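You operate a simulated robot arm through the tools that you are given. There is no shell and no other tool.

Carry out the task below with a simulated two-armed robot. There is one attempt and no reset: what you move stays moved.

## Task
Fit the sensor and set its gap as the yellow job card says.
Fine: tighten the cradle lever and the blue knob first, then the sensor screw.

It is judged by the outcome, as a careful person would: the job done as asked, and still so three seconds after it is handed in. It fails if anything else is knocked over, pushed out of place, dropped, spilled or broken.

## Robot
Two 6-joint arms with two-finger parallel grippers on one trunk that stands fixed in place. Base frame: the origin is at the foot of the trunk, x ahead of it, y to its left, z up; the work surface is at about z = 840. Units: mm, degrees, N and s.
The left shoulder is at [280, 185, 1180], the right one opposite. With the tool pointing down near the work surface each hand reaches from about 520 to 920 mm from the base axis, measured 20 degrees to its own side. Payload 1.57 kg a hand.
Tool frame (each hand has its own): the origin (TCP) lies between the finger pads and is the grasp point; the fingertips stand 30 mm ahead of it; z points along the fingers, y is the line along which they close. The gripper opens to 80 mm. The fingers are 17 mm wide and 12 mm thick; the gripper's body (40 by 82 mm) begins 80 mm behind the TCP.
Orientation is told as [roll, pitch, yaw] about the base's x, y, z axes, in that order, counted from this pose: with the fingers straight down and closing along the base's y, the tool's x points along the base's -x, its y along +y and its z along -z.

## Interface
- The arms move only by the tool apply_moves. It takes "left_steps", "right_steps" or both (then of equal length, played together; a hand with none holds still); each is a list of rows, each a list of 3 entries, a list of its own where there are three numbers: the shift along the tool's x, y, z in units of 100 mm (1.0 is 100 mm), then the turn, a rotation vector about the tool's x, y, z in units of 120 degrees (1.0 is 120 degrees), then the finger opening in mm, from 0 to 80. In form: [[[tx, ty, tz], [ax, ay, az], gripper], ...]. A call has 1 to 20 rows; each row is the pose to reach, as a shift and turn from the pose commanded when the call began, along the tool's axes at that moment. A call with a number of a shift or a turn outside -1 to 1 is refused whole. A row lasts 0.2 s, in which the tool goes at most 50 mm and 8.6 degrees; a call with a longer step from one row to the next is refused whole, and so is a gripper value outside its range. A pose out of reach is approached as far as the arm can. The call stops where the force on the tool passes 40 N (or 10 N more than at its start, if that is more) or the arm is blocked; 0.2 s more then pass. The fingers move at their own pace (about 153 mm/s each) and stop on an object; they squeeze with about 20 N. The grip force told is the motor's: it shows also when the fingers shut on nothing. Time passes only in rows, and 0.2 s behind the last, so rows that repeat a pose let the fingers close. The reply holds the time, the measured pose of the TCP, the force on the tool along the base axes, the opening and the grip force, in the units named above and with some noise, with the torque about the TCP (base axes, N m) and any sound that the robot's microphone picked up.
- Cameras (640 x 400 px; columns grow to the right, rows downward): "scene" is now at [242, 5.5, 1624.1]; the picture's right is [0.07, -1.00, 0.00], its down [-0.69, -0.05, -0.72] and it looks along [0.72, 0.05, -0.69] (base axes); focal length 357 px, centre (320, 200). "left" rides on the left gripper at [72, 7, -122] in its tool frame; the picture's right is [-0.09, 1.00, 0.00], its down [-0.84, -0.08, -0.54] and it looks along [-0.54, -0.05, 0.84] (tool axes); focal length 238 px, centre (320, 200). "right" rides on the right gripper at [72, -7, -122] in its tool frame; the picture's right is [0.09, 1.00, 0.00], its down [-0.84, 0.08, -0.54] and it looks along [-0.54, 0.05, 0.84] (tool axes); focal length 238 px, centre (320, 200). There is no depth. A picture from a camera that has moved, and an enlarged one, comes with that camera's place and axes in the base frame and with its lens.
- grab_frame(camera): a new picture of that camera. It takes no simulated time.
- lift_body(by): slides the trunk up (or, below 0, down) by that many mm; the arms and the scene camera ride with it, the base frame stays. It gives what a move gives, with no picture.
- pan_tilt(pan, tilt): turns the head with the scene camera to pan (to the left, within 86 degrees either way) and tilt (down, from -29 to 69), counted from straight ahead of the robot. It gives what a move gives.
- zoom(camera, box): a new picture of the part [left, top, right, bottom] of that camera's present view, enlarged. It takes no simulated time.
- close_job(): hands the job in; it is judged then, once.

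Nothing tells you positions but the pictures and the camera data. Unless the task says otherwise, let go and move clear before handing in.

The tools are called after "Call:" as name(argument=value, ...) on one line, values as JSON. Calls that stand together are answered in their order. apply_moves: Moves the arms, as the interface text tells. Its arguments: {"type":"object","properties":{"left_steps":{"type":"array"},"right_steps":{"type":"array"}},"required":[]} The other tools are called the same way: lift_body (by) slides the trunk up or down; pan_tilt (pan, tilt) turns the head that bears the scene camera; grab_frame (camera) takes a picture; zoom (camera, box) takes an enlarged picture of a part of a camera's view; close_job () hands the job in.

At the start:

```text
time: 0.0
left_tcp_pos: [536.9, 257.8, 1278.5]
left_tool_rot: [0.0, 0.0, 0.1]
left_force: [-1.1, -0.5, -0.1]
left_ft_torque: [0.01, 0.04, 0.0]
left_grip_width: 79.9
left_gripper_force: 0.1
right_tcp_pos: [601.8, -173.8, 1225.2]
right_tool_rot: [0.0, 0.1, 0.1]
right_force: [-0.5, -0.2, -0.1]
right_ft_torque: [-0.01, 0.0, 0.0]
right_grip_width: 79.8
right_gripper_force: 0.1
trunk travel left (down, up): [-875.0, 115.0]
head pan, tilt: [4.1, 44.0]
```

scene: 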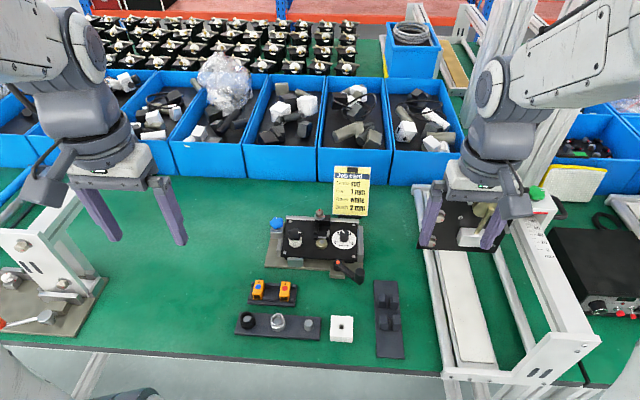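
right: 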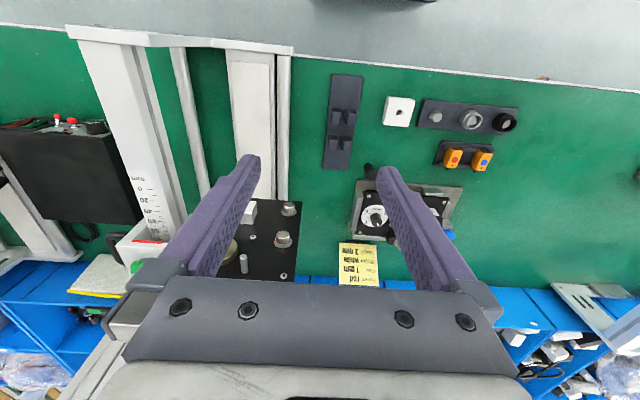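
left: 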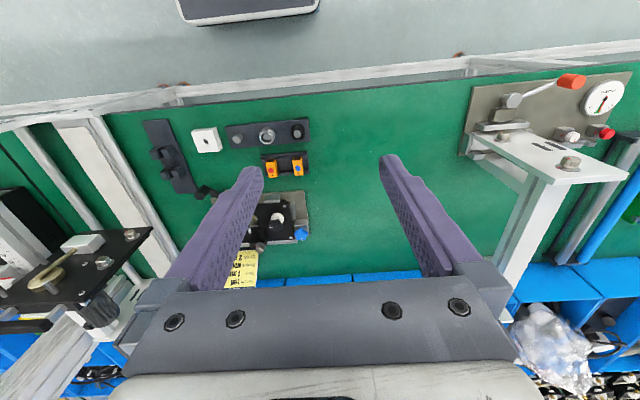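

I see a green bench with a black fixture near the middle, a yellow job card behind it, two orange sensors in a rack, and some parts on dark trays. I'll zoom in to read the card and study the fixture before I move anything.

Call:
zoom(camera="scene", box=[320, 160, 384, 220])

Call:
zoom(camera="scene", box=[255, 195, 385, 290])

Call:
zoom(camera="scene", box=[225, 270, 415, 365])

Call:
zoom(camera="right", box=[320, 150, 480, 290])

```text
6.67 times, centred on (352, 190) of scene
camera zoom: at [242.0, 5.5, 1624.1], right [0.07, -1.0, 0.0], down [-0.69, -0.05, -0.72], along [0.72, 0.05, -0.69], focal length 2379 px, centre (107, 267)
```

zoom: 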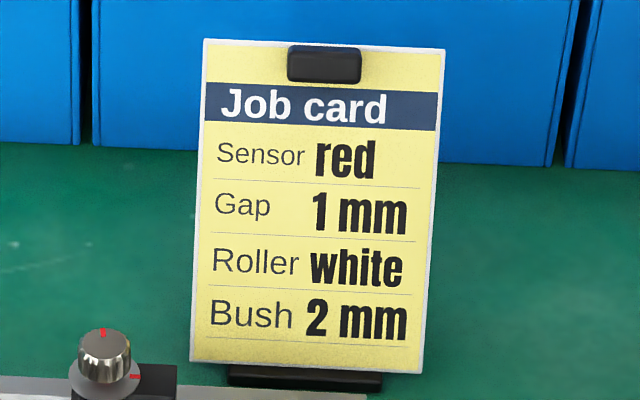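

```text
4.21 times, centred on (320, 242) of scene
camera zoom: at [242.0, 5.5, 1624.1], right [0.07, -1.0, 0.0], down [-0.69, -0.05, -0.72], along [0.72, 0.05, -0.69], focal length 1502 px, centre (320, 21)
```

zoom: 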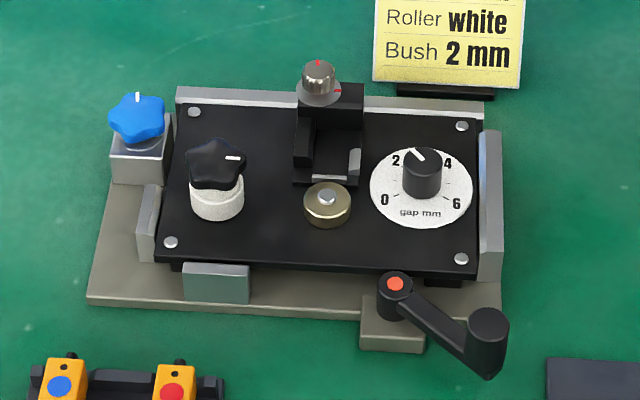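

```text
3.37 times, centred on (320, 318) of scene
camera zoom: at [242.0, 5.5, 1624.1], right [0.07, -1.0, 0.0], down [-0.69, -0.05, -0.72], along [0.72, 0.05, -0.69], focal length 1202 px, centre (320, -196)
```

zoom: 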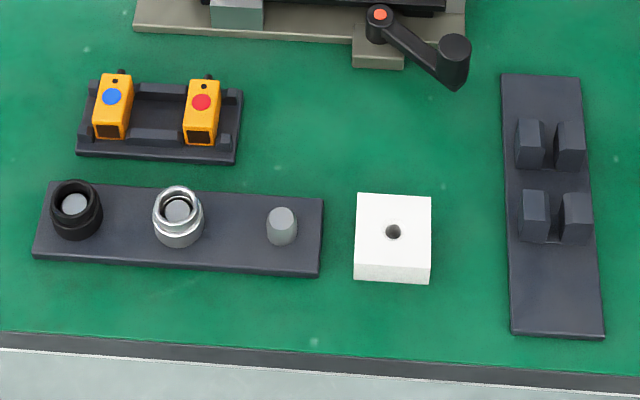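

```text
2.86 times, centred on (400, 220) of right
camera zoom: at [530.3, -181.9, 1348.9], right [-0.09, 1.0, 0.0], down [0.84, 0.08, 0.54], along [0.54, 0.05, -0.84], focal length 681 px, centre (91, 143)
```

zoom: 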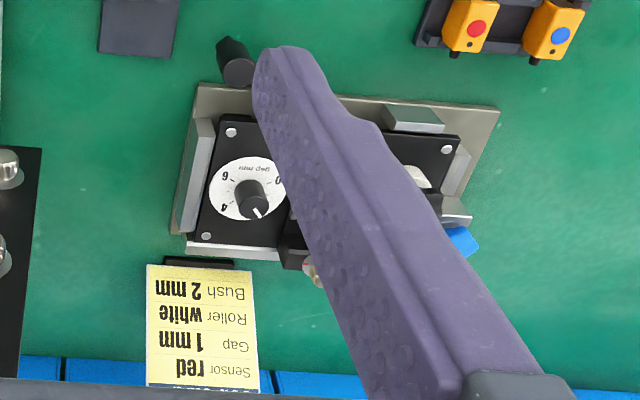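

The card asks for the red sensor and a gap of 1 mm; the roller and bush lines look like they belong to other jobs. I'll zoom in further on the fixture's details and its surroundings.

Call:
zoom(camera="scene", box=[300, 200, 340, 255])

Call:
zoom(camera="scene", box=[325, 215, 370, 285])

Call:
zoom(camera="scene", box=[262, 210, 312, 275])

Call:
zoom(camera="scene", box=[245, 272, 301, 310])

Call:
zoom(camera="scene", box=[410, 180, 640, 330])

Call:
zoom(camera="left", box=[440, 50, 640, 200])

```text
7.27 times, centred on (320, 228) of scene
camera zoom: at [242.0, 5.5, 1624.1], right [0.07, -1.0, 0.0], down [-0.69, -0.05, -0.72], along [0.72, 0.05, -0.69], focal length 2595 px, centre (320, 0)
```

zoom: 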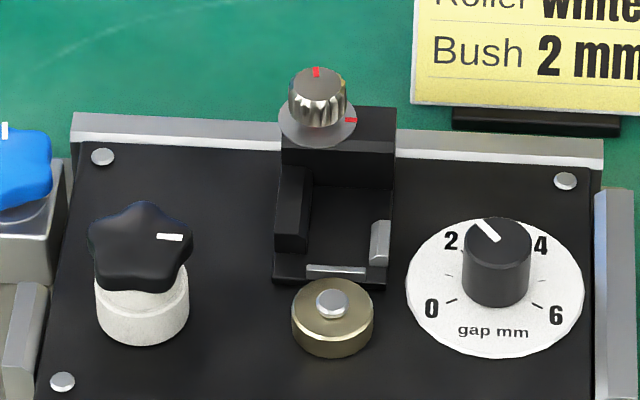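

```text
5.71 times, centred on (348, 250) of scene
camera zoom: at [242.0, 5.5, 1624.1], right [0.07, -1.0, 0.0], down [-0.69, -0.05, -0.72], along [0.72, 0.05, -0.69], focal length 2039 px, centre (163, -86)
```

zoom: 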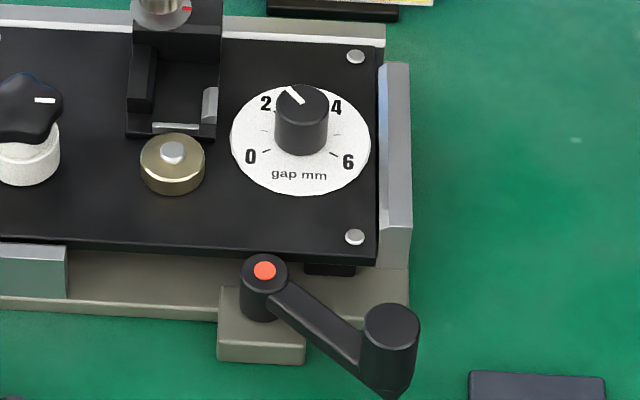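

```text
6.15 times, centred on (287, 242) of scene
camera zoom: at [242.0, 5.5, 1624.1], right [0.07, -1.0, 0.0], down [-0.69, -0.05, -0.72], along [0.72, 0.05, -0.69], focal length 2196 px, centre (523, -62)
```

zoom: 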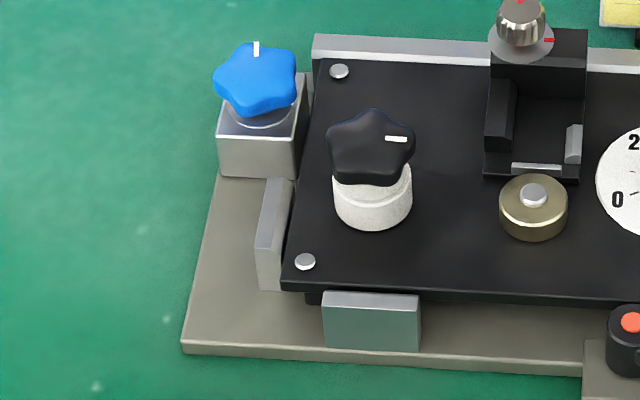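

```text
10.53 times, centred on (273, 291) of scene
camera zoom: at [242.0, 5.5, 1624.1], right [0.07, -1.0, 0.0], down [-0.69, -0.05, -0.72], along [0.72, 0.05, -0.69], focal length 3756 px, centre (815, -758)
```

zoom: 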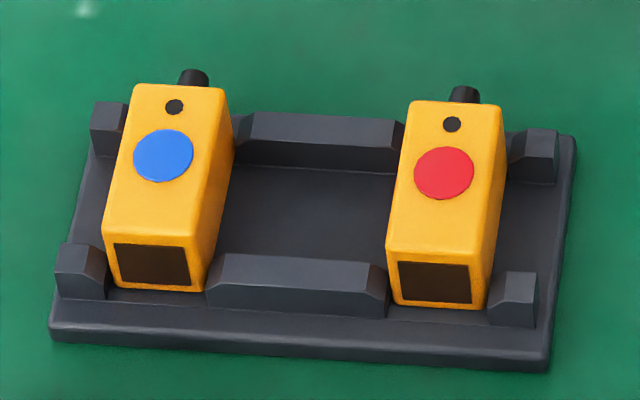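

```text
2.67 times, centred on (525, 255) of scene
camera zoom: at [242.0, 5.5, 1624.1], right [0.07, -1.0, 0.0], down [-0.69, -0.05, -0.72], along [0.72, 0.05, -0.69], focal length 952 px, centre (-227, 53)
```

zoom: 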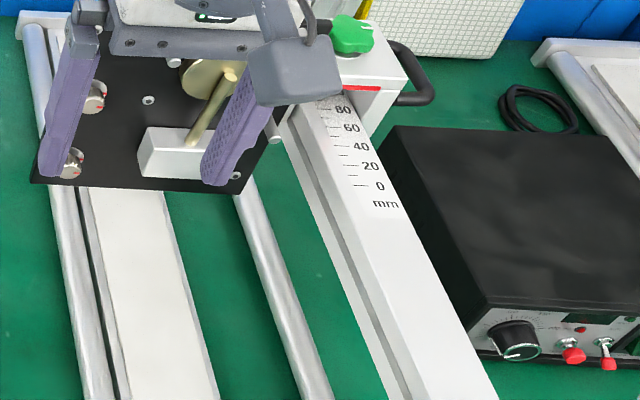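

```text
2.67 times, centred on (540, 125) of left
camera zoom: at [464.8, 265.1, 1399.3], right [0.09, 1.0, 0.0], down [0.84, -0.08, 0.54], along [0.54, -0.05, -0.84], focal length 636 px, centre (-267, 400)
```

zoom: 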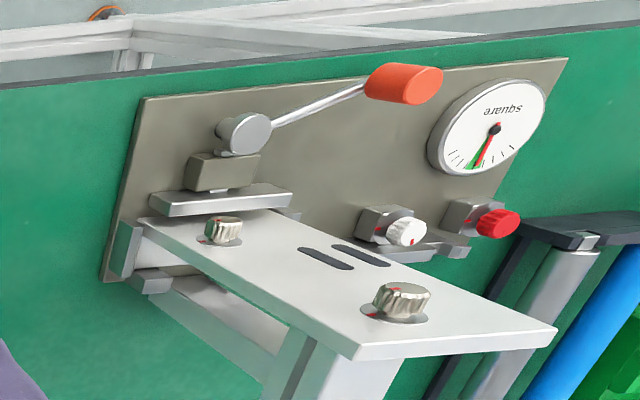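

The fixture is about 860 mm ahead and 50 mm to the left. I'll bring the left hand forward, still high up, so its camera shows the fixture from a second viewpoint.

Call:
apply_moves(left_steps=[[[-0.25, -0.35, 0.2], [0, 0, 0], 80], [[-0.5, -0.7, 0.4], [0, 0, 0], 80], [[-0.75, -1.0, 0.6], [0, 0, 0], 80], [[-1.0, -1.0, 0.8], [0, 0, 0], 80], [[-1.0, -1.0, 1.0], [0, 0, 0], 80]])

```text
time: 1.2
left_tcp_pos: [635.1, 158.0, 1177.4]
left_tool_rot: [-0.1, 0.0, 0.0]
left_force: [-0.5, 0.0, 0.0]
left_ft_torque: [0.01, 0.02, 0.01]
left_grip_width: 79.7
left_gripper_force: 0.0
right_tcp_pos: [601.8, -173.7, 1224.6]
right_tool_rot: [0.0, 0.0, 0.1]
right_force: [-0.7, 0.4, -0.4]
right_ft_torque: [-0.01, 0.04, 0.0]
right_grip_width: 80.0
right_gripper_force: 0.0
trunk travel left (down, up): [-875.0, 115.0]
head pan, tilt: [4.1, 44.0]
```

The left hand is now closer, in clear air. I'll look through its camera and the scene camera.

Call:
grab_frame(camera="left")

Call:
grab_frame(camera="scene")

```text
taken
camera left: at [563.9, 164.1, 1298.5], right [0.09, 1.0, 0.0], down [0.84, -0.08, 0.54], along [0.54, -0.05, -0.84], focal length 238 px, centre (320, 200)
```

left: 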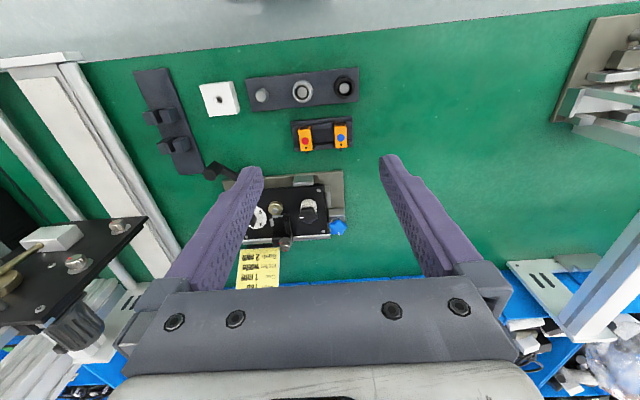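

```text
taken
camera scene: at [242.2, 5.5, 1624.1], right [0.07, -1.0, 0.0], down [-0.69, -0.05, -0.72], along [0.72, 0.05, -0.69], focal length 357 px, centre (320, 200)
```

scene: 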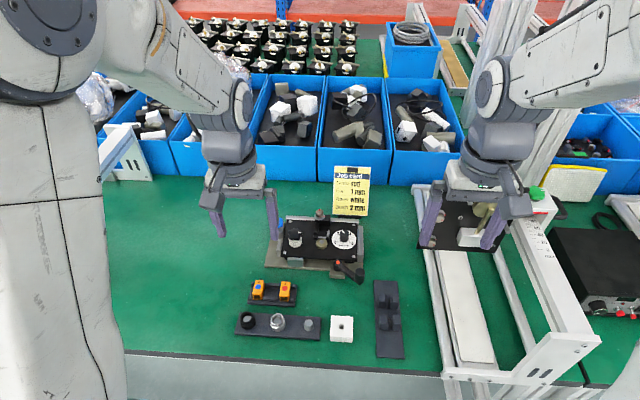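

The left camera sees the fixture between its fingers. I'll zoom in there.

Call:
zoom(camera="left", box=[235, 165, 355, 255])

Call:
zoom(camera="left", box=[240, 70, 370, 160])

Call:
zoom(camera="right", box=[340, 160, 470, 250])

```text
4.44 times, centred on (295, 210) of left
camera zoom: at [563.9, 164.1, 1298.5], right [0.09, 1.0, 0.0], down [0.84, -0.08, 0.54], along [0.54, -0.05, -0.84], focal length 1059 px, centre (431, 156)
```

zoom: 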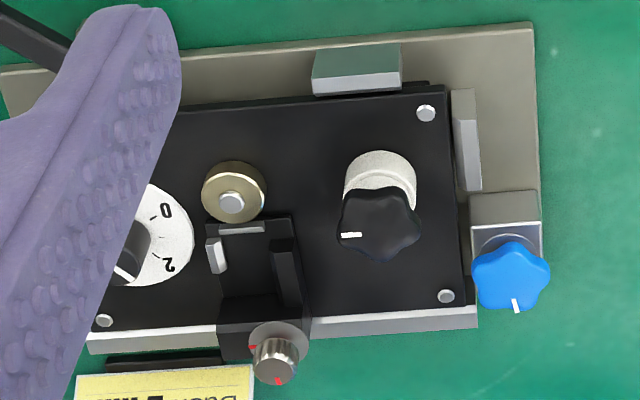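

```text
4.44 times, centred on (305, 115) of left
camera zoom: at [563.9, 164.1, 1298.5], right [0.09, 1.0, 0.0], down [0.84, -0.08, 0.54], along [0.54, -0.05, -0.84], focal length 1059 px, centre (387, 578)
```

zoom: 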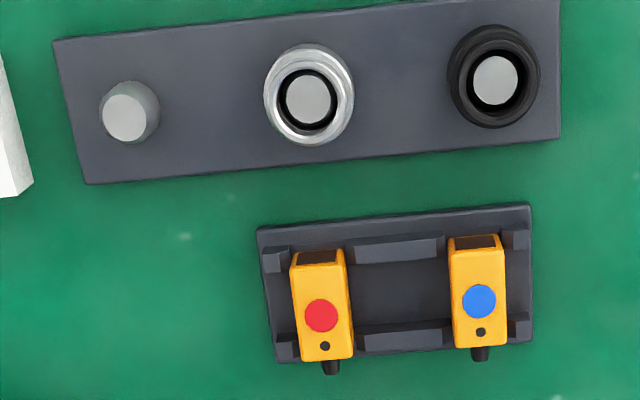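

```text
4.44 times, centred on (405, 205) of right
camera zoom: at [530.5, -181.9, 1348.8], right [-0.09, 1.0, 0.0], down [0.84, 0.08, 0.54], along [0.54, 0.05, -0.84], focal length 1059 px, centre (-58, 178)
```

zoom: 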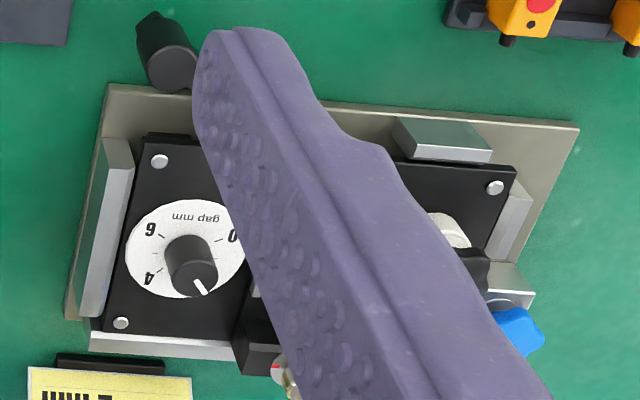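

I want the fixture centred between the left fingers, seen closer. I'll keep the hand well above everything while I move it right and down.

Call:
apply_moves(left_steps=[[[-0.1, -0.35, 0.2], [0, 0, 0], 80], [[-0.2, -0.7, 0.4], [0, 0, 0], 80], [[-0.2, -1.0, 0.6], [0, 0, 0], 80], [[-0.2, -1.0, 0.8], [0, 0, 0], 80]])

Call:
grab_frame(camera="left")

```text
time: 2.2
left_tcp_pos: [654.8, 58.6, 1097.9]
left_tool_rot: [0.0, 0.0, -0.1]
left_force: [-0.3, -0.1, 0.2]
left_ft_torque: [-0.02, 0.0, -0.01]
left_grip_width: 79.9
left_gripper_force: 0.1
right_tcp_pos: [600.8, -173.5, 1224.7]
right_tool_rot: [0.0, 0.0, 0.0]
right_force: [-0.8, -0.6, -0.1]
right_ft_torque: [0.01, 0.01, -0.04]
right_grip_width: 80.1
right_gripper_force: 0.1
trunk travel left (down, up): [-875.0, 115.0]
head pan, tilt: [4.1, 44.0]
```

```text
taken
camera left: at [582.9, 65.2, 1219.3], right [0.09, 1.0, 0.0], down [0.84, -0.08, 0.54], along [0.54, -0.05, -0.84], focal length 238 px, centre (320, 200)
```

left: 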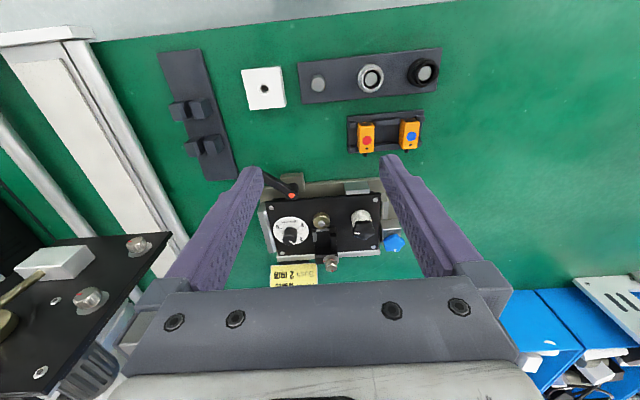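

The whole fixture now sits between the fingers in this view. I'll take close zooms of each part of it.

Call:
zoom(camera="left", box=[255, 175, 415, 275])

Call:
zoom(camera="left", box=[300, 205, 350, 275])

Call:
zoom(camera="left", box=[345, 115, 430, 160])

Call:
zoom(camera="left", box=[255, 165, 315, 250])

```text
4.00 times, centred on (335, 225) of left
camera zoom: at [582.9, 65.2, 1219.3], right [0.09, 1.0, 0.0], down [0.84, -0.08, 0.54], along [0.54, -0.05, -0.84], focal length 953 px, centre (260, 100)
```

zoom: 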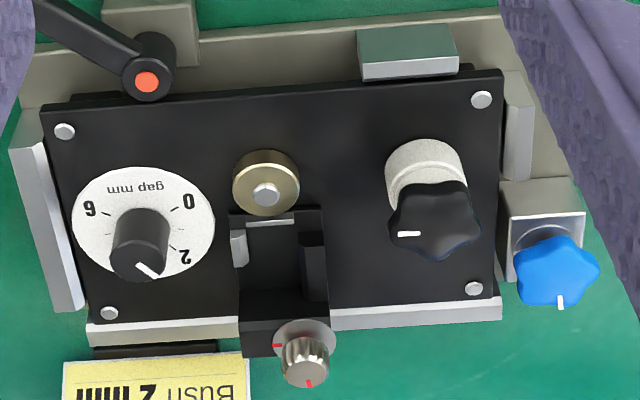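

```text
5.71 times, centred on (325, 240) of left
camera zoom: at [582.9, 65.2, 1219.3], right [0.09, 1.0, 0.0], down [0.84, -0.08, 0.54], along [0.54, -0.05, -0.84], focal length 1362 px, centre (291, -29)
```

zoom: 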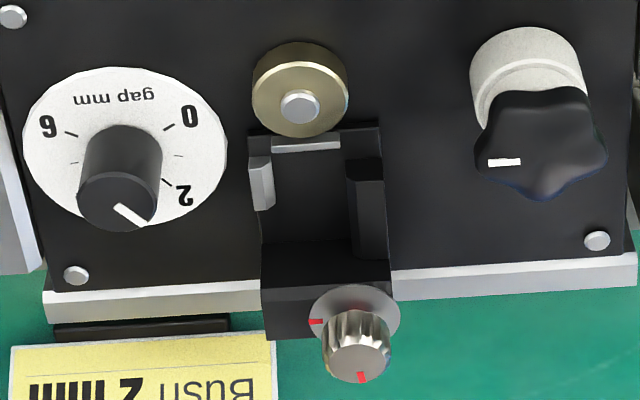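

```text
7.53 times, centred on (388, 138) of left
camera zoom: at [582.9, 65.2, 1219.3], right [0.09, 1.0, 0.0], down [0.84, -0.08, 0.54], along [0.54, -0.05, -0.84], focal length 1795 px, centre (-188, 671)
```

zoom: 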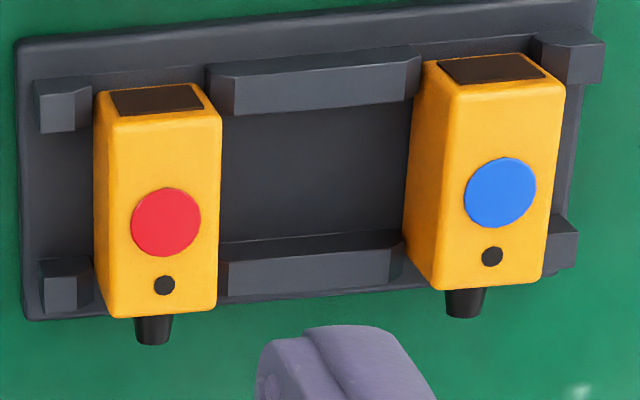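

```text
4.71 times, centred on (285, 208) of left
camera zoom: at [582.9, 65.2, 1219.3], right [0.09, 1.0, 0.0], down [0.84, -0.08, 0.54], along [0.54, -0.05, -0.84], focal length 1122 px, centre (485, 165)
```

zoom: 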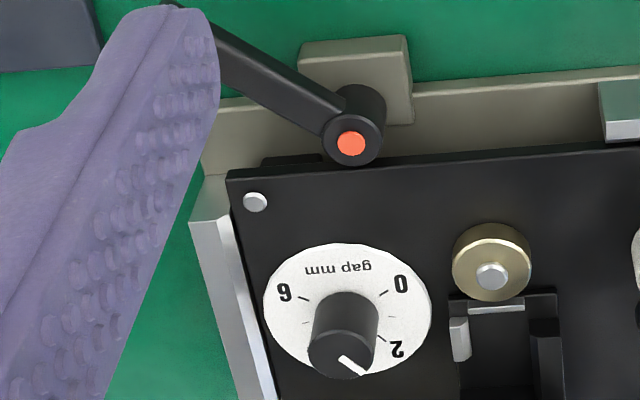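

Triangulating from both cameras puts the red sensor's top at about (708, 125, 869), and the sensor screw far back at about (944, 56, 901). Next I'll look closely at the pocket, the lever hub and the blue knob.

Call:
zoom(camera="scene", box=[308, 206, 338, 250])

Call:
zoom(camera="left", box=[305, 210, 345, 275])

Call:
zoom(camera="left", box=[370, 170, 420, 260])

Call:
zoom(camera="scene", box=[268, 212, 298, 242])

Call:
zoom(camera="scene", box=[325, 250, 375, 292])

```text
9.09 times, centred on (323, 228) of scene
camera zoom: at [241.9, 5.3, 1624.1], right [0.07, -1.0, 0.0], down [-0.69, -0.05, -0.72], along [0.72, 0.05, -0.69], focal length 3244 px, centre (293, -54)
```

zoom: 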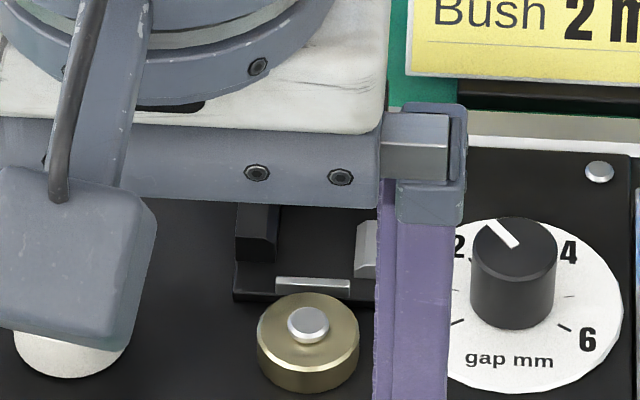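

```text
6.15 times, centred on (325, 242) of left
camera zoom: at [582.9, 65.2, 1219.3], right [0.09, 1.0, 0.0], down [0.84, -0.08, 0.54], along [0.54, -0.05, -0.84], focal length 1467 px, centre (289, -62)
```

zoom: 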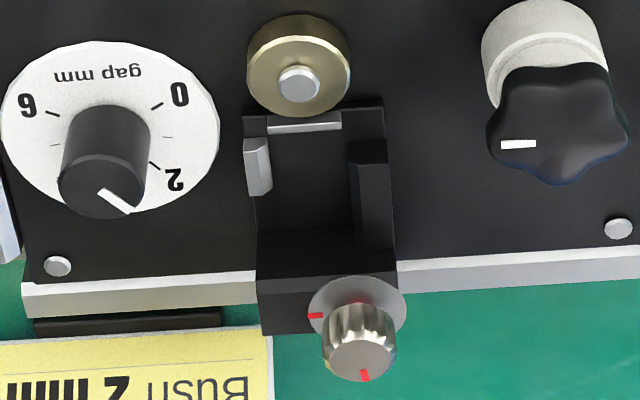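

```text
4.44 times, centred on (395, 215) of left
camera zoom: at [582.9, 65.2, 1219.3], right [0.09, 1.0, 0.0], down [0.84, -0.08, 0.54], along [0.54, -0.05, -0.84], focal length 1059 px, centre (-13, 133)
```

zoom: 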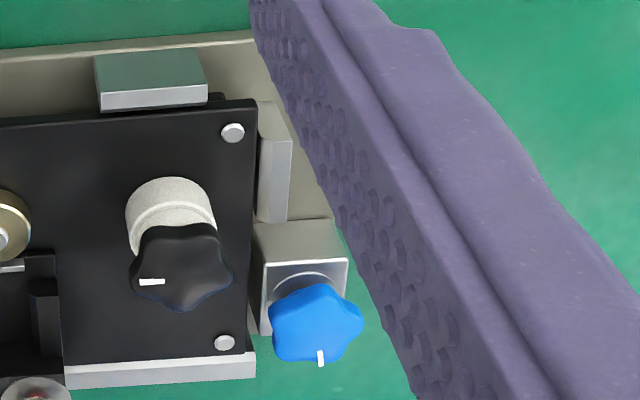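

```text
13.33 times, centred on (283, 227) of scene
camera zoom: at [241.9, 5.3, 1624.1], right [0.07, -1.0, 0.0], down [-0.69, -0.05, -0.72], along [0.72, 0.05, -0.69], focal length 4757 px, centre (813, -160)
```

zoom: 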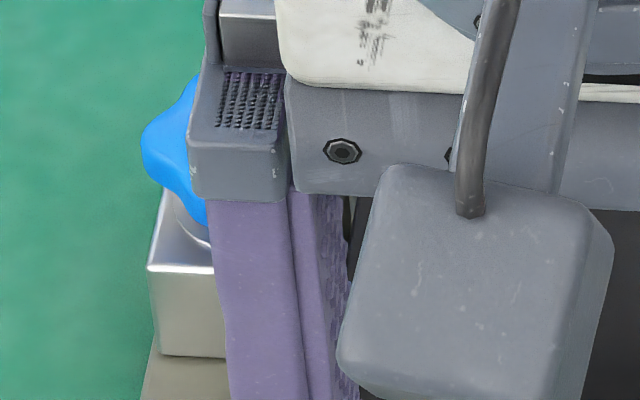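

```text
9.52 times, centred on (350, 271) of scene
camera zoom: at [241.9, 5.3, 1624.1], right [0.07, -1.0, 0.0], down [-0.69, -0.05, -0.72], along [0.72, 0.05, -0.69], focal length 3398 px, centre (34, -476)
```

zoom: 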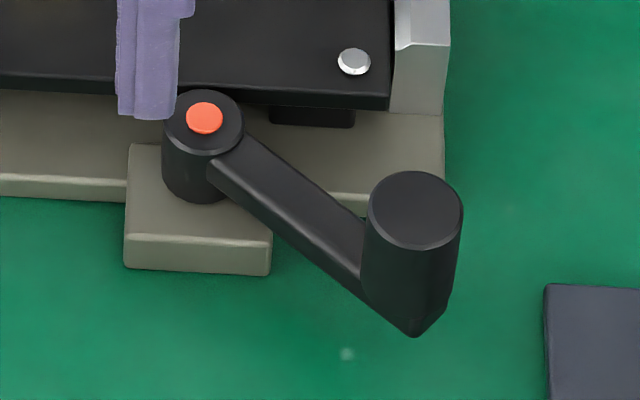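

I need a lower view from the front to understand the pocket, the lever and how the plate sits in the cradle. I'll pitch the left fingers forward about 35° and lower the hand a little, still above the fixture.

Call:
apply_moves(left_steps=[[[-0.1, 0, 0.2], [0, -0.06, 0], 80], [[-0.2, 0, 0.4], [0, -0.12, 0], 80], [[-0.3, 0, 0.6], [0, -0.18, 0], 80], [[-0.4, 0, 0.8], [0, -0.24, 0], 80], [[-0.5, 0, 1.0], [0, -0.29, 0], 80]])

Call:
grab_frame(camera="left")

Call:
grab_frame(camera="scene")

```text
time: 3.4
left_tcp_pos: [714.2, 60.5, 1004.2]
left_tool_rot: [1.5, -34.2, 3.4]
left_force: [1.1, -5.3, 1.1]
left_ft_torque: [0.33, 0.05, 0.21]
left_grip_width: 80.2
left_gripper_force: 0.1
left hand out of reach, approached as far as the arm can: row 3, 4, 5
right_tcp_pos: [602.0, -173.1, 1225.0]
right_tool_rot: [0.0, 0.0, 0.0]
right_force: [0.0, 1.0, 0.4]
right_ft_torque: [0.0, -0.03, 0.02]
right_grip_width: 79.8
right_gripper_force: 0.2
trunk travel left (down, up): [-875.0, 115.0]
head pan, tilt: [4.1, 44.0]
```

```text
taken
camera left: at [586.7, 56.9, 1064.1], right [0.01, 1.0, 0.07], down [0.39, -0.07, 0.92], along [0.92, 0.02, -0.39], focal length 238 px, centre (320, 200)
```

left: 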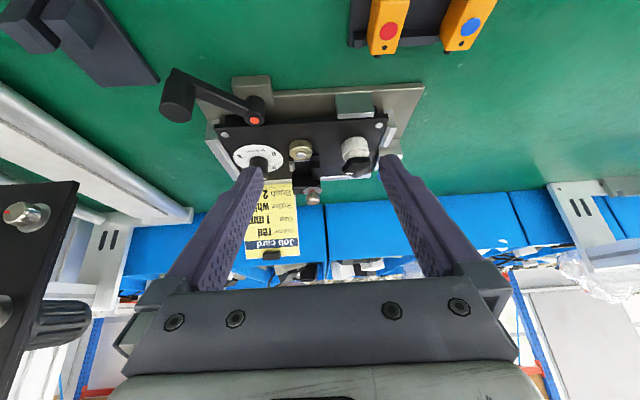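

```text
taken
camera scene: at [242.4, 5.0, 1624.0], right [0.07, -1.0, 0.0], down [-0.69, -0.05, -0.72], along [0.72, 0.05, -0.69], focal length 357 px, centre (320, 200)
```

scene: 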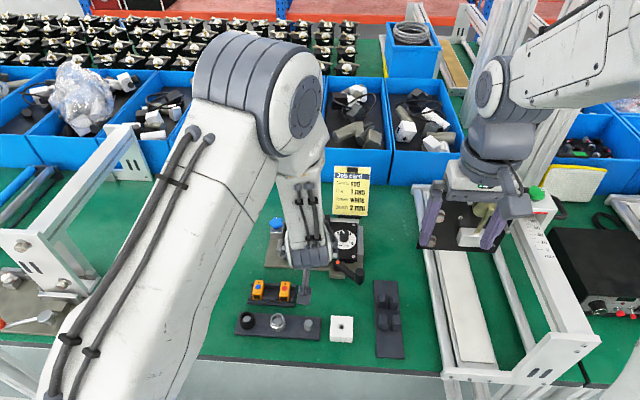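

This low view works, though the arm nearly ran out of range while pitching. I'll zoom in on the fixture from here.

Call:
zoom(camera="left", box=[195, 70, 435, 215])

Call:
zoom(camera="left", box=[275, 130, 345, 215])

Call:
zoom(camera="left", box=[155, 60, 285, 140])

Call:
zoom(camera="left", box=[320, 75, 440, 185])

```text
2.67 times, centred on (315, 142) of left
camera zoom: at [586.7, 56.9, 1064.1], right [0.01, 1.0, 0.07], down [0.39, -0.07, 0.92], along [0.92, 0.02, -0.39], focal length 636 px, centre (333, 353)
```

zoom: 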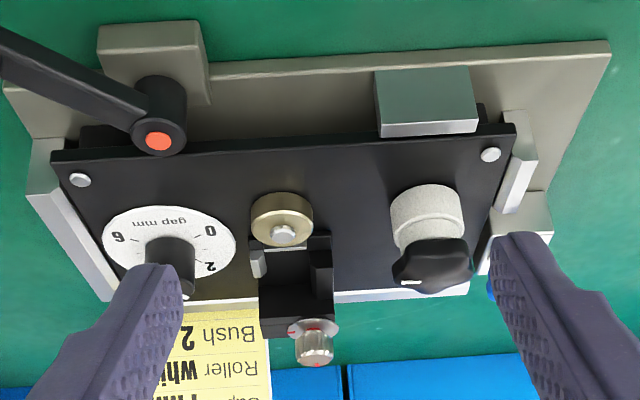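

```text
4.71 times, centred on (310, 172) of left
camera zoom: at [586.7, 56.9, 1064.1], right [0.01, 1.0, 0.07], down [0.39, -0.07, 0.92], along [0.92, 0.02, -0.39], focal length 1122 px, centre (367, 329)
```

zoom: 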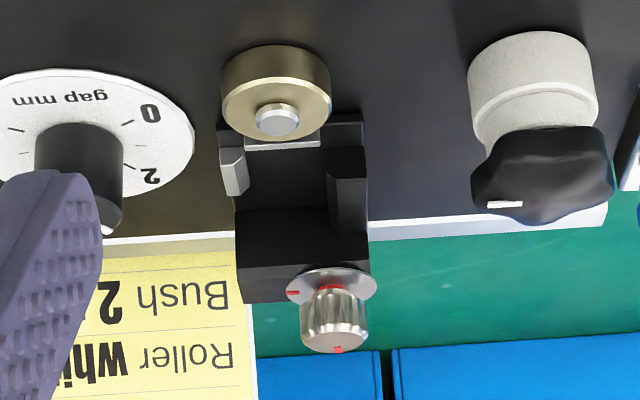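

```text
4.92 times, centred on (220, 100) of left
camera zoom: at [586.7, 56.9, 1064.1], right [0.01, 1.0, 0.07], down [0.39, -0.07, 0.92], along [0.92, 0.02, -0.39], focal length 1173 px, centre (812, 692)
```

zoom: 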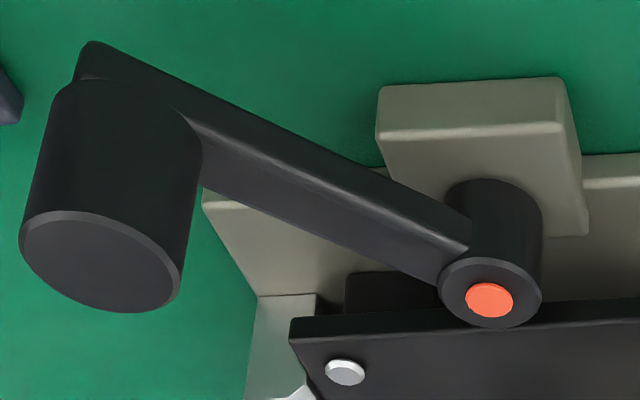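

```text
3.64 times, centred on (380, 130) of left
camera zoom: at [586.7, 56.9, 1064.1], right [0.01, 1.0, 0.07], down [0.39, -0.07, 0.92], along [0.92, 0.02, -0.39], focal length 867 px, centre (102, 454)
```

zoom: 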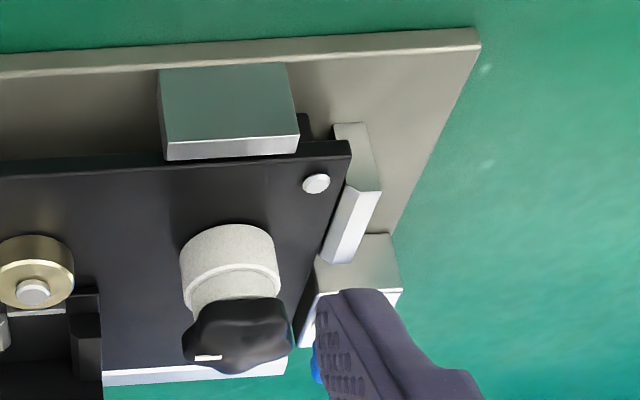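

Using this low view I get: sensor screw top about (914, 55, 931), dial knob top (864, -15, 904), blue knob top (899, 173, 897), lever hub (780, 0, 888) and lever handle top (738, -54, 913). I'll check the pocket's rear wall, since the sensor's cable stub has to fit in there.

Call:
zoom(camera="left", box=[286, 150, 324, 208])

Call:
zoom(camera="left", box=[355, 0, 435, 60])

```text
6.90 times, centred on (305, 179) of left
camera zoom: at [586.7, 56.9, 1064.1], right [0.01, 1.0, 0.07], down [0.39, -0.07, 0.92], along [0.92, 0.02, -0.39], focal length 1644 px, centre (423, 345)
```

zoom: 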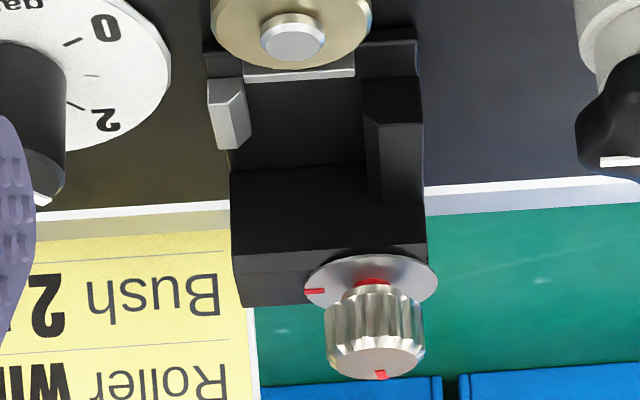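

```text
6.67 times, centred on (395, 30) of left
camera zoom: at [586.7, 56.9, 1064.1], right [0.01, 1.0, 0.07], down [0.39, -0.07, 0.92], along [0.92, 0.02, -0.39], focal length 1589 px, centre (-180, 1333)
```

zoom: 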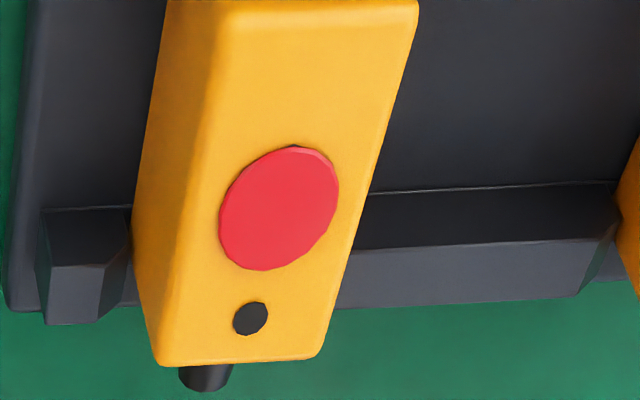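

The rear wall's details are too dark to make out, but the pocket clearly takes the sensor with its window facing the gold disc. I'll level the left hand again, raise it, and test its reach over the fixture.

Call:
apply_moves(left_steps=[[[-0.07, 0, -0.1], [0, 0.058, 0], 80], [[-0.14, 0, -0.2], [0, 0.116, 0], 80], [[-0.21, 0, -0.3], [0, 0.174, 0], 80], [[-0.28, 0, -0.4], [0, 0.232, 0], 80], [[-0.344, 0, -0.49], [0, 0.29, 0], 80]])

```text
time: 4.6
left_tcp_pos: [716.6, 54.9, 1066.6]
left_tool_rot: [0.6, -0.2, -0.6]
left_force: [-0.3, -0.9, 0.1]
left_ft_torque: [0.12, -0.07, 0.01]
left_grip_width: 80.2
left_gripper_force: 0.1
left hand out of reach, approached as far as the arm can: row 2, 3, 4
right_tcp_pos: [601.6, -173.8, 1226.1]
right_tool_rot: [0.0, -0.1, 0.0]
right_force: [0.4, 0.1, 0.1]
right_ft_torque: [-0.03, 0.0, 0.0]
right_grip_width: 79.9
right_gripper_force: 0.1
trunk travel left (down, up): [-875.0, 115.0]
head pan, tilt: [4.1, 44.0]
```

The hand is level again at about (717, 55, 1067). I'll move it forward in steps to test the reach toward the fixture's rear.

Call:
apply_moves(left_steps=[[[-0.33, 0, 0], [0, 0, 0], 80], [[-0.66, 0, 0], [0, 0, 0], 80], [[-1.0, 0, 0], [0, 0, 0], 80]])

Call:
apply_moves(left_steps=[[[-0.33, 0, 0], [0, 0, 0], 80], [[-0.66, 0, 0], [0, 0, 0], 80], [[-0.95, 0, 0], [0, 0, 0], 80]])

```text
time: 5.4
left_tcp_pos: [817.4, 52.9, 1065.7]
left_tool_rot: [0.0, 0.1, 0.1]
left_force: [-0.2, 1.0, 0.6]
left_ft_torque: [-0.01, -0.01, -0.02]
left_grip_width: 79.9
left_gripper_force: 0.0
right_tcp_pos: [602.3, -174.2, 1225.5]
right_tool_rot: [0.0, 0.0, 0.0]
right_force: [0.4, -0.7, -0.2]
right_ft_torque: [0.0, 0.0, -0.01]
right_grip_width: 80.2
right_gripper_force: 0.1
trunk travel left (down, up): [-875.0, 115.0]
head pan, tilt: [4.1, 44.0]
```

```text
time: 6.2
left_tcp_pos: [889.1, 53.8, 1066.1]
left_tool_rot: [0.1, 0.1, 0.1]
left_force: [-0.3, 0.9, 0.6]
left_ft_torque: [0.01, 0.01, 0.0]
left_grip_width: 80.2
left_gripper_force: 0.2
left hand out of reach, approached as far as the arm can: row 3
right_tcp_pos: [601.0, -173.0, 1225.1]
right_tool_rot: [0.0, -0.1, 0.0]
right_force: [-0.4, -0.3, -0.4]
right_ft_torque: [-0.01, 0.02, 0.0]
right_grip_width: 80.0
right_gripper_force: 0.0
trunk travel left (down, up): [-875.0, 115.0]
head pan, tilt: [4.1, 44.0]
```

Tool-down reach tops out at about x = 889 here, so lowering the trunk about 100 mm will help at working height. I'll draw the left hand back and raise both hands first, so nothing comes close to the bench when the trunk goes down.

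Call:
apply_moves(left_steps=[[[0.3, 0, -0.3], [0, 0, 0], 80], [[0.6, 0, -0.6], [0, 0, 0], 80], [[0.9, 0, -0.9], [0, 0, 0], 80], [[1.0, 0, -1.0], [0, 0, 0], 80]], right_steps=[[[0, 0, -0.3], [0, 0, 0], 80], [[0, 0, -0.6], [0, 0, 0], 80], [[0, 0, -0.9], [0, 0, 0], 80], [[0, 0, -1.0], [0, 0, 0], 80]])

Call:
grab_frame(camera="scene")

```text
time: 7.2
left_tcp_pos: [786.8, 55.6, 1169.5]
left_tool_rot: [0.0, 0.1, 0.1]
left_force: [-0.4, -0.3, 0.4]
left_ft_torque: [0.01, 0.0, -0.03]
left_grip_width: 80.0
left_gripper_force: 0.1
right_tcp_pos: [601.7, -173.9, 1324.5]
right_tool_rot: [0.0, 0.0, 0.1]
right_force: [0.0, 0.3, -0.2]
right_ft_torque: [-0.01, 0.0, -0.01]
right_grip_width: 80.1
right_gripper_force: 0.0
trunk travel left (down, up): [-875.0, 115.0]
head pan, tilt: [4.1, 44.0]
```

```text
taken
camera scene: at [241.7, 5.5, 1624.1], right [0.07, -1.0, 0.0], down [-0.69, -0.05, -0.72], along [0.72, 0.05, -0.69], focal length 357 px, centre (320, 200)
```

scene: 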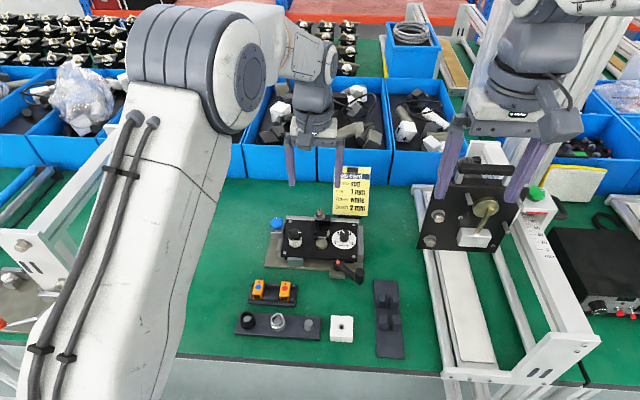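

Both hands are well clear, so I'll lower the trunk by 100 mm.

Call:
lift_body(by=-100)

Call:
grab_frame(camera="scene")

```text
time: 8.5
left_tcp_pos: [787.0, 55.6, 1068.3]
left_tool_rot: [0.0, 0.0, 0.0]
left_force: [0.1, 1.1, 0.4]
left_ft_torque: [-0.01, 0.03, -0.01]
left_grip_width: 80.2
left_gripper_force: 0.1
right_tcp_pos: [600.6, -174.9, 1224.9]
right_tool_rot: [0.0, 0.0, 0.1]
right_force: [-0.8, -0.2, 0.0]
right_ft_torque: [-0.01, 0.01, 0.02]
right_grip_width: 80.0
right_gripper_force: 0.0
trunk travel left (down, up): [-775.0, 215.0]
head pan, tilt: [4.1, 44.0]
```

```text
taken
camera scene: at [241.8, 5.5, 1524.2], right [0.07, -1.0, 0.0], down [-0.69, -0.05, -0.72], along [0.72, 0.05, -0.69], focal length 357 px, centre (320, 200)
```

scene: 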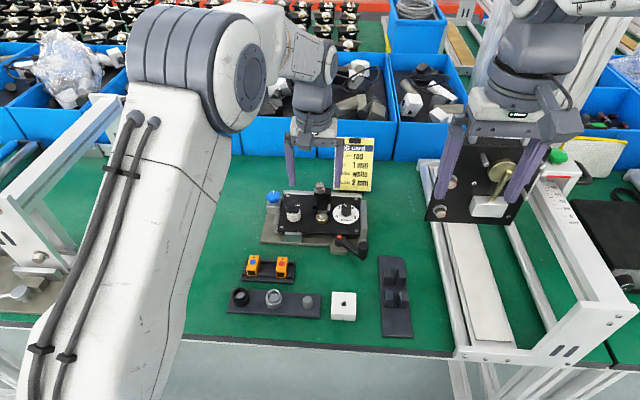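

From the lowered camera I'll zoom in on the pocket again and check the dial, lever and blue knob.

Call:
zoom(camera="scene", box=[304, 180, 340, 225])

Call:
zoom(camera="scene", box=[325, 195, 370, 260])

Call:
zoom(camera="scene", box=[255, 185, 315, 250])

```text
8.89 times, centred on (322, 202) of scene
camera zoom: at [241.8, 5.5, 1524.2], right [0.07, -1.0, 0.0], down [-0.69, -0.05, -0.72], along [0.72, 0.05, -0.69], focal length 3172 px, centre (302, 178)
```

zoom: 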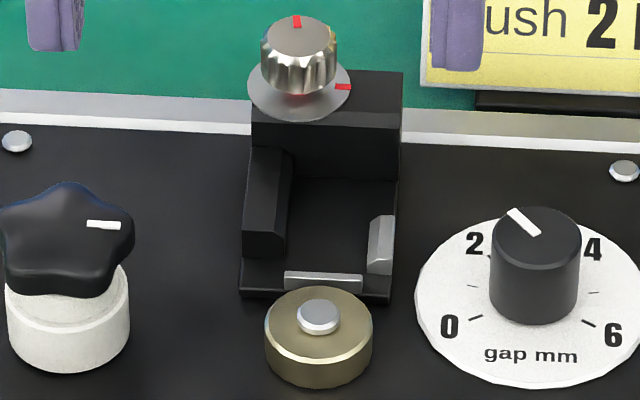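

```text
6.15 times, centred on (348, 228) of scene
camera zoom: at [241.8, 5.5, 1524.2], right [0.07, -1.0, 0.0], down [-0.69, -0.05, -0.72], along [0.72, 0.05, -0.69], focal length 2196 px, centre (151, 31)
```

zoom: 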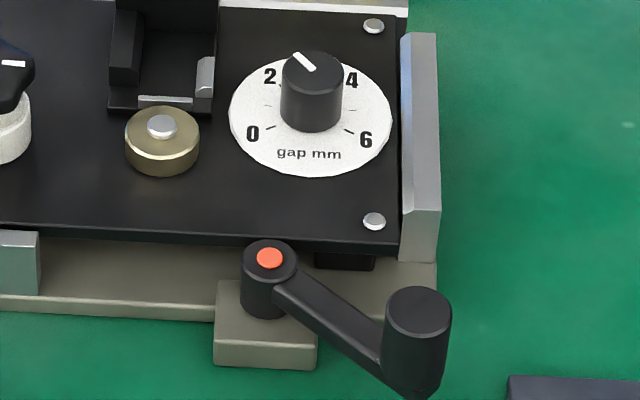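

```text
6.15 times, centred on (285, 218) of scene
camera zoom: at [241.8, 5.5, 1524.2], right [0.07, -1.0, 0.0], down [-0.69, -0.05, -0.72], along [0.72, 0.05, -0.69], focal length 2196 px, centre (535, 92)
```

zoom: 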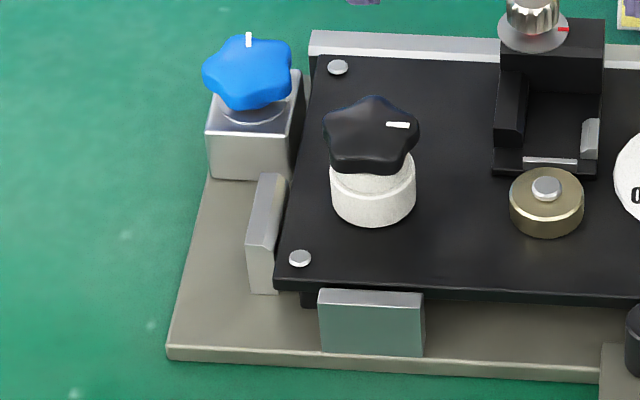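

The dial pointer reads about 2 mm, with 1 mm sitting 40° counter-clockwise of it. I'll start with the cradle lever, bringing the left hand above its handle at about (740, -54) with the fingers turned to close across the lever arm.

Call:
apply_moves(left_steps=[[[0.07, -0.14, 0.1], [0, 0, -0.062], 60], [[0.14, -0.28, 0.2], [0, 0, -0.124], 60], [[0.21, -0.42, 0.3], [0, 0, -0.186], 60], [[0.28, -0.56, 0.4], [0, 0, -0.248], 60], [[0.35, -0.7, 0.5], [0, 0, -0.31], 60], [[0.42, -0.85, 0.6], [0, 0, -0.372], 60], [[0.49, -1.0, 0.7], [0, 0, -0.4333], 60], [[0.49, -1.0, 0.7], [0, 0, -0.4333], 60]])

Call:
grab_frame(camera="left")

Call:
grab_frame(camera="scene")

```text
time: 10.3
left_tcp_pos: [738.0, -44.5, 995.6]
left_tool_rot: [0.0, 0.0, 52.1]
left_force: [-0.5, -0.1, 0.6]
left_ft_torque: [0.04, 0.0, -0.02]
left_grip_width: 59.8
left_gripper_force: 0.0
right_tcp_pos: [602.2, -174.8, 1224.1]
right_tool_rot: [0.0, 0.0, 0.1]
right_force: [0.3, 1.1, -0.6]
right_ft_torque: [-0.01, 0.02, -0.01]
right_grip_width: 80.1
right_gripper_force: 0.0
trunk travel left (down, up): [-775.0, 215.0]
head pan, tilt: [4.1, 44.0]
```

```text
taken
camera left: at [689.1, -97.3, 1117.9], right [-0.73, 0.68, 0.0], down [0.58, 0.61, 0.54], along [0.37, 0.4, -0.84], focal length 238 px, centre (320, 200)
```

left: 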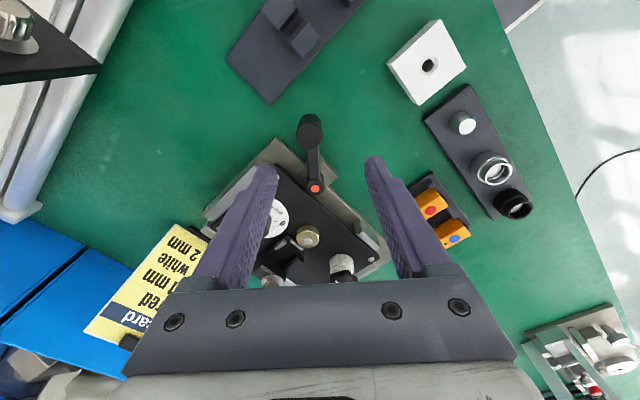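

```text
taken
camera scene: at [242.0, 5.3, 1524.1], right [0.07, -1.0, 0.0], down [-0.69, -0.05, -0.72], along [0.72, 0.05, -0.69], focal length 357 px, centre (320, 200)
```

scene: 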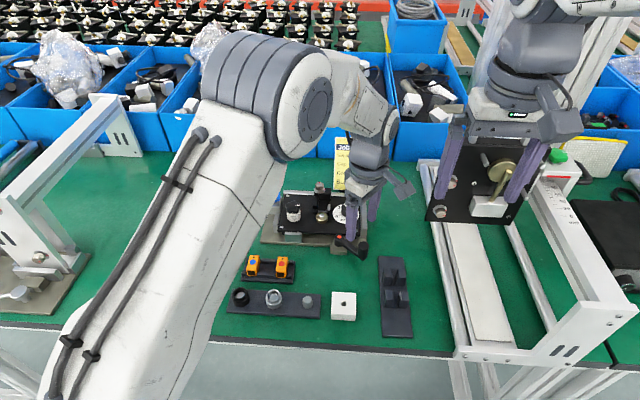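

The handle is visible between the fingers near the top centre of the view. I'll zoom in to measure its position accurately.

Call:
zoom(camera="left", box=[270, 100, 370, 200])

Call:
zoom(camera="scene", box=[320, 190, 400, 270])

```text
4.00 times, centred on (320, 150) of left
camera zoom: at [689.1, -97.3, 1117.9], right [-0.73, 0.68, 0.0], down [0.58, 0.61, 0.54], along [0.37, 0.4, -0.84], focal length 953 px, centre (320, 400)
```

zoom: 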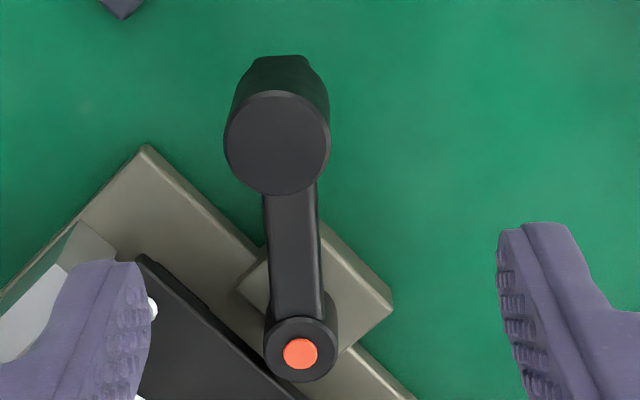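

```text
5.00 times, centred on (360, 230) of scene
camera zoom: at [242.0, 5.3, 1524.1], right [0.07, -1.0, 0.0], down [-0.69, -0.05, -0.72], along [0.72, 0.05, -0.69], focal length 1784 px, centre (120, 50)
```

zoom: 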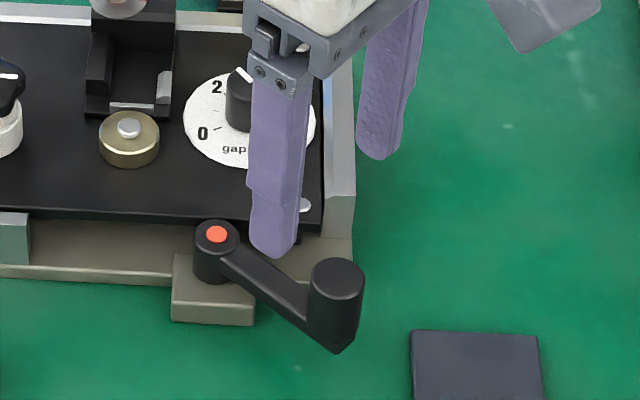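

The handle top measures about (743, -54, 905) with a 12 mm radius, and the hub about (787, -1, 879). I'll line up over the handle and lower the open fingers either side of it.

Call:
apply_moves(left_steps=[[[0.05, -0.096, 0.1], [0, 0, 0], 60], [[0.05, -0.096, 0.4], [0, 0, 0], 60], [[0.05, -0.096, 0.65], [0, 0, 0], 60], [[0.05, -0.096, 0.796], [0, 0, 0], 60], [[0.05, -0.096, 0.796], [0, 0, 0], 60]])

Call:
zoom(camera="left", box=[220, 80, 420, 240])

Call:
zoom(camera="scene", box=[310, 190, 400, 270])

```text
time: 11.5
left_tcp_pos: [741.3, -55.3, 918.5]
left_tool_rot: [0.0, 0.0, 52.1]
left_force: [1.1, -0.1, 0.3]
left_ft_torque: [-0.01, -0.01, -0.03]
left_grip_width: 60.0
left_gripper_force: 0.0
right_tcp_pos: [600.4, -175.1, 1223.9]
right_tool_rot: [0.0, 0.1, 0.0]
right_force: [0.2, -0.8, -0.5]
right_ft_torque: [0.0, -0.01, 0.01]
right_grip_width: 80.0
right_gripper_force: 0.1
trunk travel left (down, up): [-775.0, 215.0]
head pan, tilt: [4.1, 44.0]
```

```text
2.50 times, centred on (320, 160) of left
camera zoom: at [692.9, -107.1, 1039.7], right [-0.73, 0.69, 0.0], down [0.58, 0.61, 0.54], along [0.37, 0.39, -0.84], focal length 596 px, centre (320, 300)
```

zoom: 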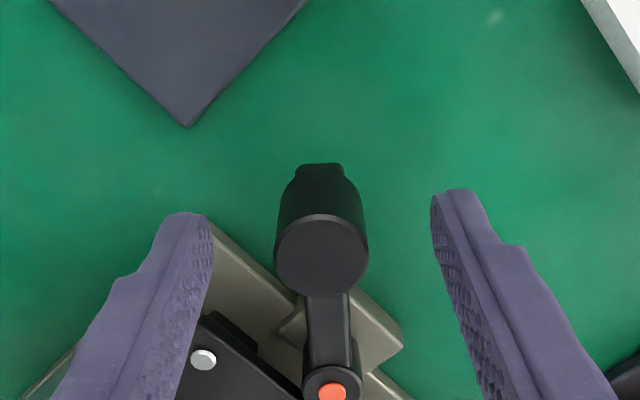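

```text
5.00 times, centred on (355, 230) of scene
camera zoom: at [242.0, 5.4, 1524.1], right [0.07, -1.0, 0.0], down [-0.69, -0.05, -0.72], along [0.72, 0.05, -0.69], focal length 1784 px, centre (145, 50)
```

zoom: 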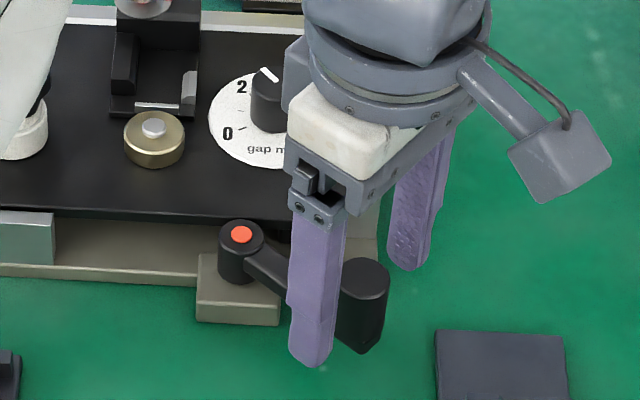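

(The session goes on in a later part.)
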